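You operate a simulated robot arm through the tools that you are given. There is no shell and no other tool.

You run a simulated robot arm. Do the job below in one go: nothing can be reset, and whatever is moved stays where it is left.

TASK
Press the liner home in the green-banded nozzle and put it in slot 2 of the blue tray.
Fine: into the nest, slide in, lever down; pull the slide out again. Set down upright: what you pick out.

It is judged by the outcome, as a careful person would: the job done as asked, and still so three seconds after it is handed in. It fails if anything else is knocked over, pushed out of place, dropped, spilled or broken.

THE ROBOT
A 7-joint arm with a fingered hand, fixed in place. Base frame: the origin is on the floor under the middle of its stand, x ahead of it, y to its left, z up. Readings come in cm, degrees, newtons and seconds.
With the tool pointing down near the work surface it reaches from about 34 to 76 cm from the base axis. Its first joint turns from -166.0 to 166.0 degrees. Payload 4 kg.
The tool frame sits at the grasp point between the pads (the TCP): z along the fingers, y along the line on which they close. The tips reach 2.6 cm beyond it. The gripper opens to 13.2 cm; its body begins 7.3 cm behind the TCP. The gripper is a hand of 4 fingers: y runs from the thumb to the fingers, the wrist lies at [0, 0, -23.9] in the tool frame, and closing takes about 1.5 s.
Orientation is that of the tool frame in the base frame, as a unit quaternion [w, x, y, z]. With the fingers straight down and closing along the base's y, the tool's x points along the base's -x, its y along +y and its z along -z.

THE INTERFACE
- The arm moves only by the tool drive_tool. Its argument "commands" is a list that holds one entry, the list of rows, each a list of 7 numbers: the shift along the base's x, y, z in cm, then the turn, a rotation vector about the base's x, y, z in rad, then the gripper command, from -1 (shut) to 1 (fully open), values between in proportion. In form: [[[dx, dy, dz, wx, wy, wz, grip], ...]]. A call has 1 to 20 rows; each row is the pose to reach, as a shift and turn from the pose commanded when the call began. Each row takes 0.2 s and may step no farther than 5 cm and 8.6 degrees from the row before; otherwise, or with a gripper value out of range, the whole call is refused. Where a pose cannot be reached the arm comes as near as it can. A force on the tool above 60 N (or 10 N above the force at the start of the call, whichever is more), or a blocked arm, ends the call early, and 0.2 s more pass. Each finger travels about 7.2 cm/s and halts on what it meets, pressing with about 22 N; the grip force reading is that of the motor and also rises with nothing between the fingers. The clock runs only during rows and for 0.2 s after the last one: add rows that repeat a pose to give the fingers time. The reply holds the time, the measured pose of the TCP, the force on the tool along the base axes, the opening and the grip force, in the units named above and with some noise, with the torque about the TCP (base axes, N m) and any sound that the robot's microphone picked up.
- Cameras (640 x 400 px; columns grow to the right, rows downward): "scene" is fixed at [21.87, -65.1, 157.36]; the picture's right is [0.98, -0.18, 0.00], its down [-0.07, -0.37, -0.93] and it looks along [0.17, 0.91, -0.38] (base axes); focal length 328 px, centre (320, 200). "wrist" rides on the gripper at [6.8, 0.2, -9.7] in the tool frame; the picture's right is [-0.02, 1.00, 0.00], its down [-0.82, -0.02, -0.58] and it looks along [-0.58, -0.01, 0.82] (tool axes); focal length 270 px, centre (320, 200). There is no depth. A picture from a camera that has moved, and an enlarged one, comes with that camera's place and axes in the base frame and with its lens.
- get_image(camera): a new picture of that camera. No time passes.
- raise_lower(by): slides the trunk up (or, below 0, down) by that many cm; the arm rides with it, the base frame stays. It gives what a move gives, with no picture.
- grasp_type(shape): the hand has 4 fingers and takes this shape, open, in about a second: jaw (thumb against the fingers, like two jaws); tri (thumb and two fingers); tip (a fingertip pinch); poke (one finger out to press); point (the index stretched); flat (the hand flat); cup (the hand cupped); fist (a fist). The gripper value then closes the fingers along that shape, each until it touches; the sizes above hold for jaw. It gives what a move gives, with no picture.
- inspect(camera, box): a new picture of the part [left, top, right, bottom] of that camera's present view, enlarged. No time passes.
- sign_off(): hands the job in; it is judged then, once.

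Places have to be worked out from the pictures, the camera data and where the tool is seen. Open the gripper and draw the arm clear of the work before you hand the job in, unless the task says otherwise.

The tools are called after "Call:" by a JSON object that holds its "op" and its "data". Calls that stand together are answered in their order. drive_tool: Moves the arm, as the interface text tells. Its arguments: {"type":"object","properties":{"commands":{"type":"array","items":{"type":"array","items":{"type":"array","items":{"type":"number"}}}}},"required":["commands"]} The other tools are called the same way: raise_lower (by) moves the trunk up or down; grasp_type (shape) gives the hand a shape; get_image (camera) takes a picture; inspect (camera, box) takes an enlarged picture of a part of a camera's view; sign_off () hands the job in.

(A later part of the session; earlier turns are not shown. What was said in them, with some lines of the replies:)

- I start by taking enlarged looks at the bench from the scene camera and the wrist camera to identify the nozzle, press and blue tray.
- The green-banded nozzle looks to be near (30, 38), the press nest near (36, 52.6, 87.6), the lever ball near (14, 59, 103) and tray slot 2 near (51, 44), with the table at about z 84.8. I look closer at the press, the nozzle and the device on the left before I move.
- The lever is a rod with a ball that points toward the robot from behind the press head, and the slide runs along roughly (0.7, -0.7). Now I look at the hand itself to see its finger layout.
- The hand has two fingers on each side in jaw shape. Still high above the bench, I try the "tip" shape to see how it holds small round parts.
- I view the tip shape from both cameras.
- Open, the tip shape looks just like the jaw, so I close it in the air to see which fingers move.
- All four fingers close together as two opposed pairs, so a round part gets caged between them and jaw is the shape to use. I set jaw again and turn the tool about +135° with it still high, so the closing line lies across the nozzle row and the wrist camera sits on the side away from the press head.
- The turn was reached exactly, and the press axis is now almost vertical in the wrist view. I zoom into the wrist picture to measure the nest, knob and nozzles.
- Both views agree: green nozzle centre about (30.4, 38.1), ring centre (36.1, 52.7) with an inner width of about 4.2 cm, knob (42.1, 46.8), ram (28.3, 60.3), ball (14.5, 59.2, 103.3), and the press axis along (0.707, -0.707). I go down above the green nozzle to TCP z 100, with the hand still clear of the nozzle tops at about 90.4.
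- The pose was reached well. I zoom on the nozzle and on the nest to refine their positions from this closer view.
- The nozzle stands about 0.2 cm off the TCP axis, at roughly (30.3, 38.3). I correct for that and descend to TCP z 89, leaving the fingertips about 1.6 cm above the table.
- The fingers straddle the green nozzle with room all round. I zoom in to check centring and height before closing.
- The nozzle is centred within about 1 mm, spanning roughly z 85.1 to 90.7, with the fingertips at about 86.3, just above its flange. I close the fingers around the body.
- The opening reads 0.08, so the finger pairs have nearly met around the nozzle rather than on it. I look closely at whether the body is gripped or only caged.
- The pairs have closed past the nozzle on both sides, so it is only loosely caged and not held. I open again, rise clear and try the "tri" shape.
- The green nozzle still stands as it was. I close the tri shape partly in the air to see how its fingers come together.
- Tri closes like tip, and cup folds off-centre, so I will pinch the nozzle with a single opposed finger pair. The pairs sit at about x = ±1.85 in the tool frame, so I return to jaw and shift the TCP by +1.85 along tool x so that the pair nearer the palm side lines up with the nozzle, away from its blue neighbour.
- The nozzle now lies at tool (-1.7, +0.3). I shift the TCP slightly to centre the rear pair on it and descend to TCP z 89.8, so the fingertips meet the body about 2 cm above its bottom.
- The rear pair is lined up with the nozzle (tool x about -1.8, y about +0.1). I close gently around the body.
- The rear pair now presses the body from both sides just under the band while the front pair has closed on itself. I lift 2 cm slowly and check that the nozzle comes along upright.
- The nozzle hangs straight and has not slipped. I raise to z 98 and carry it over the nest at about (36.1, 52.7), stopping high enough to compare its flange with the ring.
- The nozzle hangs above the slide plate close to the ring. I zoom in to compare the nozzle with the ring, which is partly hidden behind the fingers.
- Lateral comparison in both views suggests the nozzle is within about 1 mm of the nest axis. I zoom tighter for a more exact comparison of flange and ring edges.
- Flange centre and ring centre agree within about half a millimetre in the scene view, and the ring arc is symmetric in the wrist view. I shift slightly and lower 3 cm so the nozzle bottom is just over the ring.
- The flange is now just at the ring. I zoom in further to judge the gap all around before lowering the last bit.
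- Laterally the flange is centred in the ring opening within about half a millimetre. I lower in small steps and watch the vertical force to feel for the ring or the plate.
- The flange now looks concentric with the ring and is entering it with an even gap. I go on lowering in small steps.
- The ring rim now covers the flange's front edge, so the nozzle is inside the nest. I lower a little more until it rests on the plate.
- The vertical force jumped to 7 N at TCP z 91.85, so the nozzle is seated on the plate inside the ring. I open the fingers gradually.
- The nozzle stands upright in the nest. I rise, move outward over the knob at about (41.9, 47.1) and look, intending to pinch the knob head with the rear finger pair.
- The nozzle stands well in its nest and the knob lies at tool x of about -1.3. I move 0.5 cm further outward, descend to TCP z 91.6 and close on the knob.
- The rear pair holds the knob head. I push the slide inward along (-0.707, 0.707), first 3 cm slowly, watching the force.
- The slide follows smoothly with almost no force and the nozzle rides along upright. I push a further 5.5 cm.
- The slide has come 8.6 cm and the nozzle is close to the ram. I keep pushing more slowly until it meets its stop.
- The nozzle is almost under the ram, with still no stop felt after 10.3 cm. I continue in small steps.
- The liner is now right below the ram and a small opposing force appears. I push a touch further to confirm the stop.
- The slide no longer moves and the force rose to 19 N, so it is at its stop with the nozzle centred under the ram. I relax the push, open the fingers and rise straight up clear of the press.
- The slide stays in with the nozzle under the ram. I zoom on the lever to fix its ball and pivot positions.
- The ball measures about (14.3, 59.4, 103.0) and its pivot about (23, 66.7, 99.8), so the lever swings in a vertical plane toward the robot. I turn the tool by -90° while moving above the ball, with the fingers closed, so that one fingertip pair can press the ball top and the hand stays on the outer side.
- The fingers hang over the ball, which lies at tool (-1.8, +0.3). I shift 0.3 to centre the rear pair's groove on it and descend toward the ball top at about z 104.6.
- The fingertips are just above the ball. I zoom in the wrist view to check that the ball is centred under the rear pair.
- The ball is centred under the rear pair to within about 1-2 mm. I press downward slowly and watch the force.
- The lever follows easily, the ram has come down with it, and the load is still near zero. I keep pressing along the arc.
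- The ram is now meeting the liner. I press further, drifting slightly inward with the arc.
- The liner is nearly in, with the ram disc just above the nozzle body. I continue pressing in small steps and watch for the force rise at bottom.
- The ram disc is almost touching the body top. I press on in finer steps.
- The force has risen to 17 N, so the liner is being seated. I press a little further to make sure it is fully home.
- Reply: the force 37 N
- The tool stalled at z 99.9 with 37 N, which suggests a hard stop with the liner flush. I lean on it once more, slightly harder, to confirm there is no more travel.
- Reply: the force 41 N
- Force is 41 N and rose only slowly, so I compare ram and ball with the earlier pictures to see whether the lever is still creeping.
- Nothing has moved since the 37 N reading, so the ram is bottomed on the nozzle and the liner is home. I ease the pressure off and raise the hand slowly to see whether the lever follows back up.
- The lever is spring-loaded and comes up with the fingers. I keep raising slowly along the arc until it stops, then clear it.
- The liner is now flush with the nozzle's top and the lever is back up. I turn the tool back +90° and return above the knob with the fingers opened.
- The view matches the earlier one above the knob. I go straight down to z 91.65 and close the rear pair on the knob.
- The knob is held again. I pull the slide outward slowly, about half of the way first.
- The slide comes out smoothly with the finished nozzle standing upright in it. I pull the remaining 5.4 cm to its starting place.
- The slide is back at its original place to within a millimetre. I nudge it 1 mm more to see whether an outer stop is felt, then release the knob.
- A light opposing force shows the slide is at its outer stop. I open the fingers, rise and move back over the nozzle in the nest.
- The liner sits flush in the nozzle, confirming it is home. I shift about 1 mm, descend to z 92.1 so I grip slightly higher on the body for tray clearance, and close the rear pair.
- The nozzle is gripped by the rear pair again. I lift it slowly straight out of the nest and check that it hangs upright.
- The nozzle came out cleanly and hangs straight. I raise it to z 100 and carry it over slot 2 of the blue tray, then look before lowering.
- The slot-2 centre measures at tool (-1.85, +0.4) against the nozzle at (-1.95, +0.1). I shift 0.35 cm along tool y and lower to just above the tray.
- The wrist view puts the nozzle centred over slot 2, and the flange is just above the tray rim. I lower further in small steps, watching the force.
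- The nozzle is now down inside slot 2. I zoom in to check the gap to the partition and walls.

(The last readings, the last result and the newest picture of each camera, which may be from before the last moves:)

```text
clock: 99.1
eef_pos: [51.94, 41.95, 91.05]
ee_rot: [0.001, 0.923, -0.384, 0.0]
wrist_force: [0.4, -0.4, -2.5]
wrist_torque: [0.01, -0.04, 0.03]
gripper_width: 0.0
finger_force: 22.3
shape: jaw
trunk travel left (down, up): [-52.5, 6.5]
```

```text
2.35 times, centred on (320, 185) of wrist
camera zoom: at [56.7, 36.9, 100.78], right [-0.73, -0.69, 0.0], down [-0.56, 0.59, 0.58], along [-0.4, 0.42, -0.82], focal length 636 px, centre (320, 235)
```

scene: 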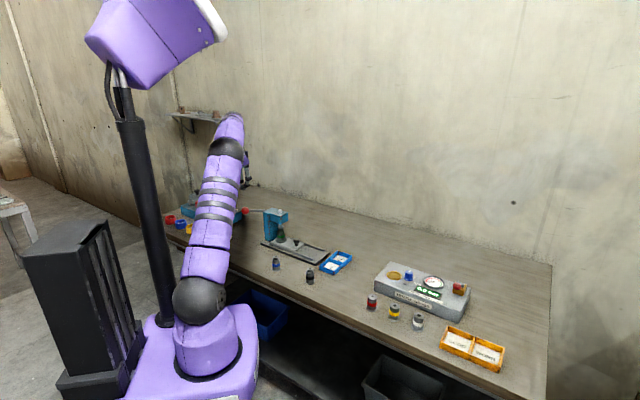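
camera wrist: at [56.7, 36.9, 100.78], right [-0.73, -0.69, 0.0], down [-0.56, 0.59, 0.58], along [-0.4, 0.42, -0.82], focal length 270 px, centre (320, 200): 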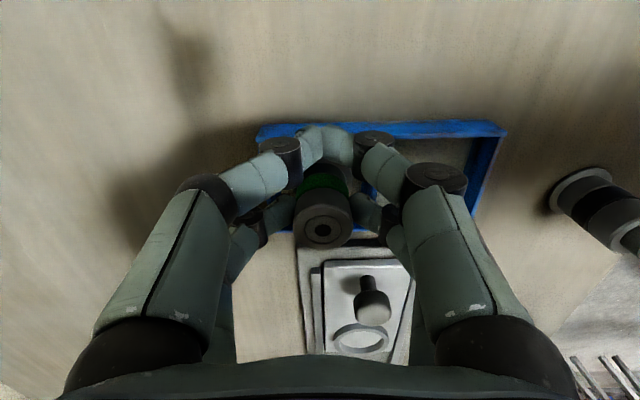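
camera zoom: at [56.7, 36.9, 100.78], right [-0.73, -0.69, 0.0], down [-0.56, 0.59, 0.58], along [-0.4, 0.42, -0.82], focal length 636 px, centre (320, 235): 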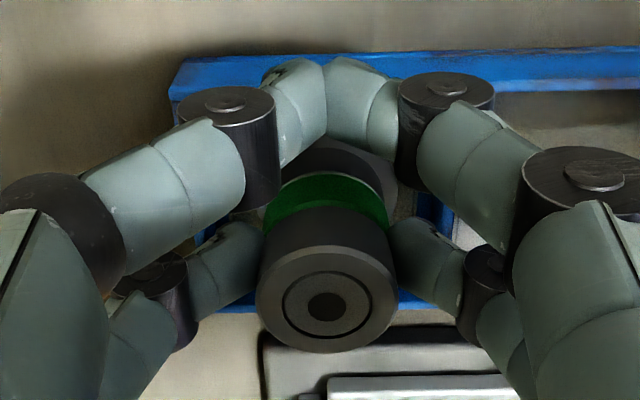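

The flange is clear of all slot walls. I lower the last few millimetres until the floor is felt.

Call:
{"op": "drive_tool", "data": {"commands": [[[0, 0, -0.15, 0, 0, 0, -1], [0, 0, -0.3, 0, 0, 0, -1], [0, 0, -0.4, 0, 0, 0, -1], [0, 0, -0.4, 0, 0, 0, -1]]]}}

```text
clock: 100.1
eef_pos: [51.93, 41.9, 90.69]
ee_rot: [0.001, 0.924, -0.383, 0.0]
wrist_force: [-0.3, 0.0, -1.7]
wrist_torque: [-0.02, -0.02, 0.01]
gripper_width: 0.0
finger_force: 22.5
shape: jaw
trunk travel left (down, up): [-52.5, 6.5]
```

No contact yet at z 90.7, so I go down another 2 to 3 mm.

Call:
{"op": "drive_tool", "data": {"commands": [[[0, 0, -0.1, 0, 0, 0, -1], [0, 0, -0.2, 0, 0, 0, -1], [0, 0, -0.2, 0, 0, 0, -1]]]}}

```text
clock: 100.9
eef_pos: [51.9, 42.08, 90.46]
ee_rot: [0.001, 0.924, -0.384, -0.001]
wrist_force: [0.7, 0.0, -3.3]
wrist_torque: [-0.01, -0.07, -0.02]
gripper_width: 0.0
finger_force: 22.1
shape: jaw
trunk travel left (down, up): [-52.5, 6.5]
```

Still hanging free at z 90.5, so I continue in 1 mm steps.

Call:
{"op": "drive_tool", "data": {"commands": [[[0, 0, -0.1, 0, 0, 0, -1], [0, 0, -0.2, 0, 0, 0, -1], [0, 0, -0.2, 0, 0, 0, -1]]]}}

Call:
{"op": "inspect", "data": {"camera": "scene", "box": [325, 240, 360, 270]}}

```text
clock: 101.7
eef_pos: [51.87, 41.98, 90.43]
ee_rot: [0.0, 0.923, -0.384, 0.0]
wrist_force: [-0.6, 0.0, -2.1]
wrist_torque: [-0.02, -0.01, 0.03]
gripper_width: 0.0
finger_force: 22.2
shape: jaw
trunk travel left (down, up): [-52.5, 6.5]
```

```text
13.33 times, centred on (342, 255) of scene
camera zoom: at [21.87, -65.1, 157.36], right [0.98, -0.18, 0.0], down [-0.07, -0.37, -0.93], along [0.17, 0.91, -0.38], focal length 4367 px, centre (20, -533)
```

zoom: 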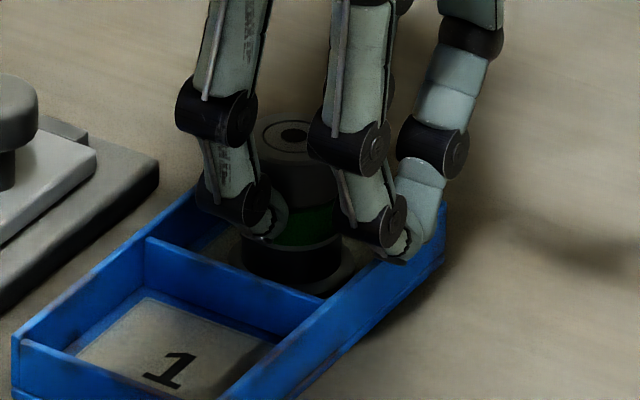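

The nozzle is nearly on the slot floor now. I keep lowering gently.

Call:
{"op": "drive_tool", "data": {"commands": [[[0, 0, -0.1, 0, 0, 0, -1], [0, 0, -0.15, 0, 0, 0, -1], [0, 0, -0.15, 0, 0, 0, -1]]]}}

```text
clock: 102.5
eef_pos: [51.75, 41.98, 90.15]
ee_rot: [0.001, 0.924, -0.384, 0.0]
wrist_force: [-0.4, 0.3, 1.3]
wrist_torque: [-0.05, 0.0, -0.03]
gripper_width: 0.0
finger_force: 22.5
shape: jaw
trunk travel left (down, up): [-52.5, 6.5]
```

The force flipped from -2 to +1.3 N, so the nozzle is touching the floor. I go 0.5 mm more for firm contact, then open the fingers gently.

Call:
{"op": "drive_tool", "data": {"commands": [[[0, 0, -0.05, 0, 0, 0, -1], [0, 0, -0.05, 0, 0, 0, -1]]]}}

Call:
{"op": "inspect", "data": {"camera": "scene", "box": [325, 240, 360, 270]}}

Call:
{"op": "inspect", "data": {"camera": "wrist", "box": [230, 100, 410, 270]}}

```text
clock: 103.1
eef_pos: [51.81, 42.06, 90.1]
ee_rot: [0.001, 0.924, -0.383, 0.0]
wrist_force: [0.1, -0.4, 4.8]
wrist_torque: [0.06, 0.06, -0.04]
gripper_width: 0.01
finger_force: 21.9
shape: jaw
trunk travel left (down, up): [-52.5, 6.5]
```

```text
13.33 times, centred on (342, 255) of scene
camera zoom: at [21.87, -65.1, 157.36], right [0.98, -0.18, 0.0], down [-0.07, -0.37, -0.93], along [0.17, 0.91, -0.38], focal length 4367 px, centre (20, -533)
```

zoom: 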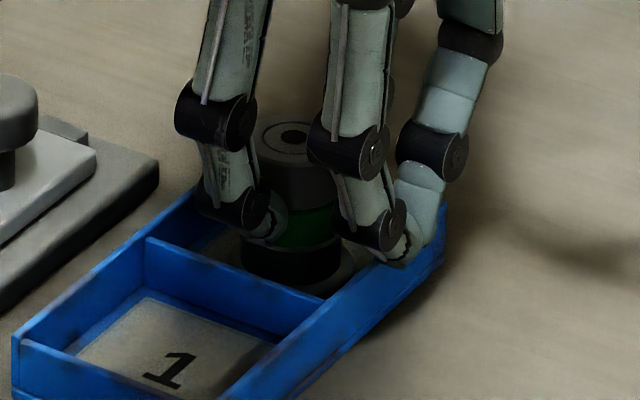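

```text
2.35 times, centred on (320, 185) of wrist
camera zoom: at [56.64, 36.88, 99.85], right [-0.73, -0.69, 0.0], down [-0.56, 0.59, 0.58], along [-0.4, 0.42, -0.82], focal length 636 px, centre (320, 235)
```

zoom: 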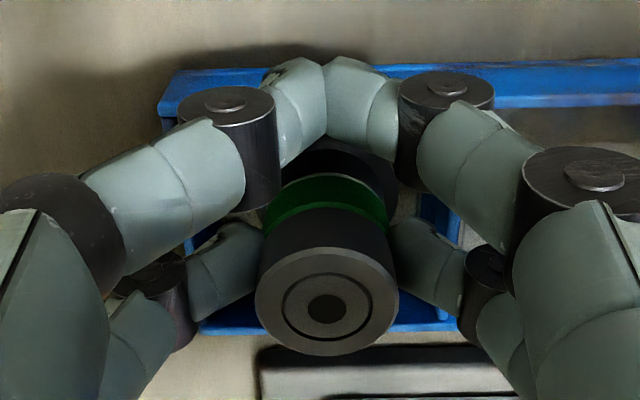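

The torque change matches a contact at the nozzle rather than at the front fingers, so it stands on the slot floor. I open the fingers gradually to about 5 cm.

Call:
{"op": "drive_tool", "data": {"commands": [[[0, 0, 0.03, 0, 0, 0, -0.9], [0, 0, 0.05, 0, 0, 0, -0.75], [0, 0, 0.05, 0, 0, 0, -0.65], [0, 0, 0.05, 0, 0, 0, -0.55], [0, 0, 0.05, 0, 0, 0, -0.48], [0, 0, 0.05, 0, 0, 0, -0.4], [0, 0, 0.05, 0, 0, 0, -0.3], [0, 0, 0.05, 0, 0, 0, -0.2], [0, 0, 0.05, 0, 0, 0, -0.2], [0, 0, 0.05, 0, 0, 0, -0.2]]]}}

Call:
{"op": "get_image", "data": {"camera": "wrist"}}

Call:
{"op": "inspect", "data": {"camera": "scene", "box": [325, 240, 360, 270]}}

```text
clock: 105.3
eef_pos: [51.85, 42.08, 90.13]
ee_rot: [0.0, 0.923, -0.384, 0.001]
wrist_force: [0.3, 0.4, 0.0]
wrist_torque: [0.0, -0.01, 0.0]
gripper_width: 5.24
finger_force: 0.2
shape: jaw
trunk travel left (down, up): [-52.5, 6.5]
```

```text
taken
camera wrist: at [56.66, 36.89, 99.86], right [-0.73, -0.69, 0.0], down [-0.56, 0.59, 0.58], along [-0.4, 0.42, -0.82], focal length 270 px, centre (320, 200)
```

wrist: 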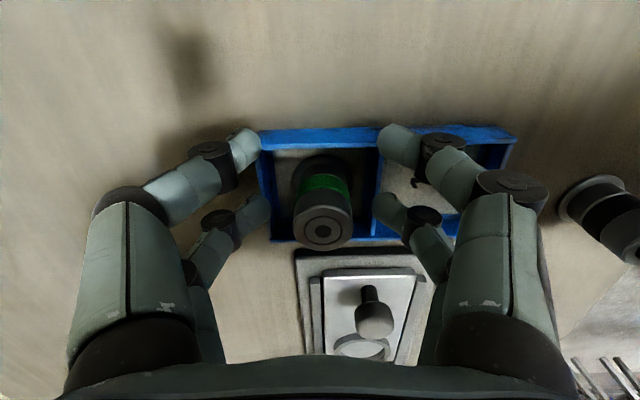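

```text
13.33 times, centred on (342, 255) of scene
camera zoom: at [21.87, -65.1, 157.36], right [0.98, -0.18, 0.0], down [-0.07, -0.37, -0.93], along [0.17, 0.91, -0.38], focal length 4367 px, centre (20, -533)
```

zoom: 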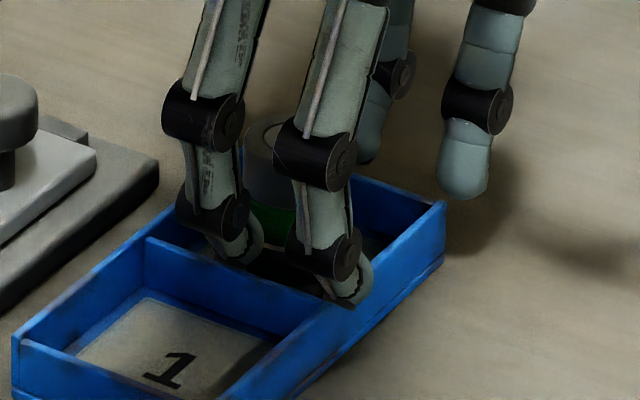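

The nozzle stands free and upright in slot 2. I raise the hand straight up, slowly at first.

Call:
{"op": "drive_tool", "data": {"commands": [[[0, 0, 0.5, 0, 0, 0, -0.2], [0, 0, 1.2, 0, 0, 0, -0.2], [0, 0, 2.2, 0, 0, 0, -0.2], [0, 0, 3.5, 0, 0, 0, -0.2], [0, 0, 5.5, 0, 0, 0, -0.1], [0, 0, 8.0, 0, 0, 0, 0], [0, 0, 11.0, 0, 0, 0, 0.2], [0, 0, 14.5, 0, 0, 0, 0.4], [0, 0, 18.0, 0, 0, 0, 0.6], [0, 0, 21.0, 0, 0, 0, 0.8], [0, 0, 23.0, 0, 0, 0, 1], [0, 0, 23.0, 0, 0, 0, 1], [0, 0, 23.0, 0, 0, 0, 1]]]}}

Call:
{"op": "get_image", "data": {"camera": "wrist"}}

Call:
{"op": "inspect", "data": {"camera": "scene", "box": [260, 200, 380, 290]}}

```text
clock: 108.1
eef_pos: [51.78, 42.06, 113.13]
ee_rot: [0.001, 0.923, -0.384, 0.0]
wrist_force: [0.2, 0.6, 0.3]
wrist_torque: [0.04, 0.02, 0.0]
gripper_width: 13.2
finger_force: 0.1
shape: jaw
trunk travel left (down, up): [-52.5, 6.5]
```

```text
taken
camera wrist: at [56.67, 36.95, 122.79], right [-0.73, -0.69, 0.0], down [-0.56, 0.59, 0.58], along [-0.4, 0.42, -0.82], focal length 270 px, centre (320, 200)
```

wrist: 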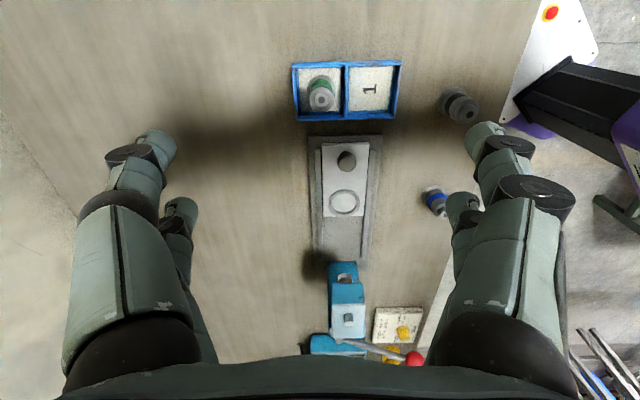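

```text
4.44 times, centred on (320, 245) of scene
camera zoom: at [21.87, -65.1, 157.36], right [0.98, -0.18, 0.0], down [-0.07, -0.37, -0.93], along [0.17, 0.91, -0.38], focal length 1456 px, centre (320, 0)
```

zoom: 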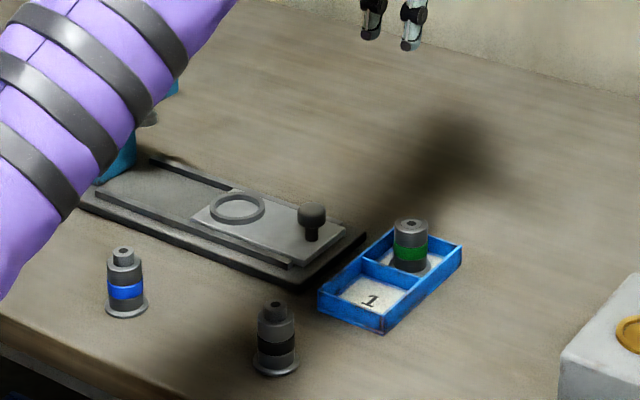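

The green-banded nozzle stands upright in slot 2 with its liner flush, and the slide is out. I draw the arm up and back, clear of the work, and check everything once more.

Call:
{"op": "drive_tool", "data": {"commands": [[[0, 0, 2, 0, 0, 0, 1], [-1, -0.3, 5, 0, 0, 0, 1], [-3, -1, 8, 0, 0, 0, 1], [-6, -1.5, 10, 0, 0, 0, 1], [-9, -2, 12, 0, 0, 0, 1], [-12, -3, 13, 0, 0, 0, 1], [-15, -4, 14, 0, 0, 0, 1], [-18, -5, 14, 0, 0, 0, 1], [-21, -5.5, 14, 0, 0, 0, 1], [-24, -5.5, 14, 0, 0, 0, 1], [-24, -5.5, 14, 0, 0, 0, 1], [-24, -5.5, 14, 0, 0, 0, 1]]]}}

Call:
{"op": "get_image", "data": {"camera": "scene"}}

Call:
{"op": "inspect", "data": {"camera": "scene", "box": [200, 180, 360, 290]}}

Call:
{"op": "inspect", "data": {"camera": "scene", "box": [315, 235, 365, 275]}}

```text
clock: 110.7
eef_pos: [27.73, 36.47, 127.21]
ee_rot: [0.0, 0.924, -0.383, 0.0]
wrist_force: [0.0, 0.4, -0.4]
wrist_torque: [0.01, 0.0, 0.0]
gripper_width: 13.18
finger_force: 0.2
shape: jaw
trunk travel left (down, up): [-52.5, 6.5]
```

```text
taken
```

scene: 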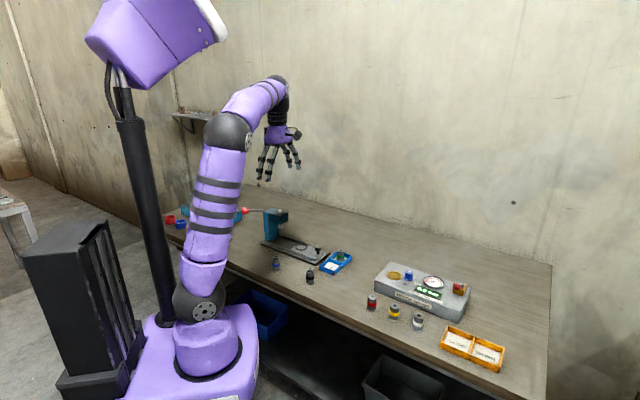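

```text
3.64 times, centred on (280, 235) of scene
camera zoom: at [21.87, -65.1, 157.36], right [0.98, -0.18, 0.0], down [-0.07, -0.37, -0.93], along [0.17, 0.91, -0.38], focal length 1191 px, centre (466, 73)
```

zoom: 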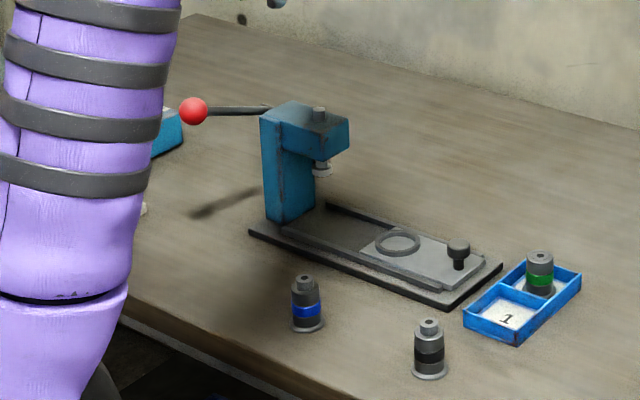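

```text
10.00 times, centred on (340, 255) of scene
camera zoom: at [21.87, -65.1, 157.36], right [0.98, -0.18, 0.0], down [-0.07, -0.37, -0.93], along [0.17, 0.91, -0.38], focal length 3275 px, centre (120, -350)
```

zoom: 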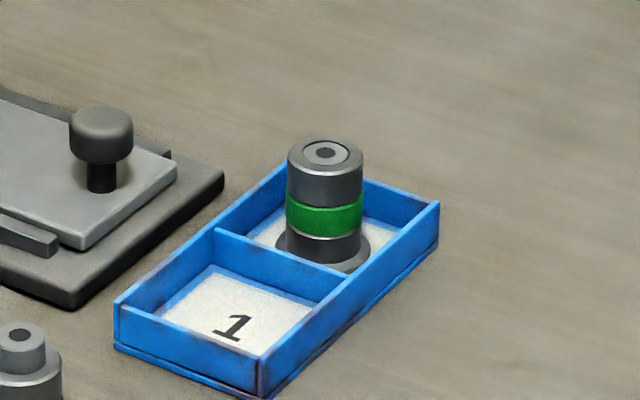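

The final pictures show the green-banded nozzle upright in slot 2 with its liner flush, the slide pulled out, the lever up, and the neighbouring nozzles and tray where they were. The gripper is open and the arm is clear, so I hand the job in.

Call:
{"op": "sign_off", "data": {}}

```text
The job is handed in.
```

The green-banded nozzle's liner is pressed home, and the nozzle is standing upright in slot 2 of the blue tray. I've handed the job in.

- **Pressing:** I set the nozzle in the nest and pushed the slide in to its stop. I then pressed the lever down until it stopped moving, at about 40 N. The liner now sits flush with the top of the nozzle. The microphone picked up no click, so I'm relying on that hard stop and the pictures.
- **Press:** The lever sprang back up, and the slide is pulled out to where it started.
- **Everything else:** The blue- and black-banded nozzles, the tray and the press look unmoved in the final pictures. The gripper is open and the arm is drawn clear.

My first grip closed around the nozzle without holding it and shifted it a few millimetres on the bench. I opened the hand, gripped it again with one pair of fingers, and it stayed upright throughout.
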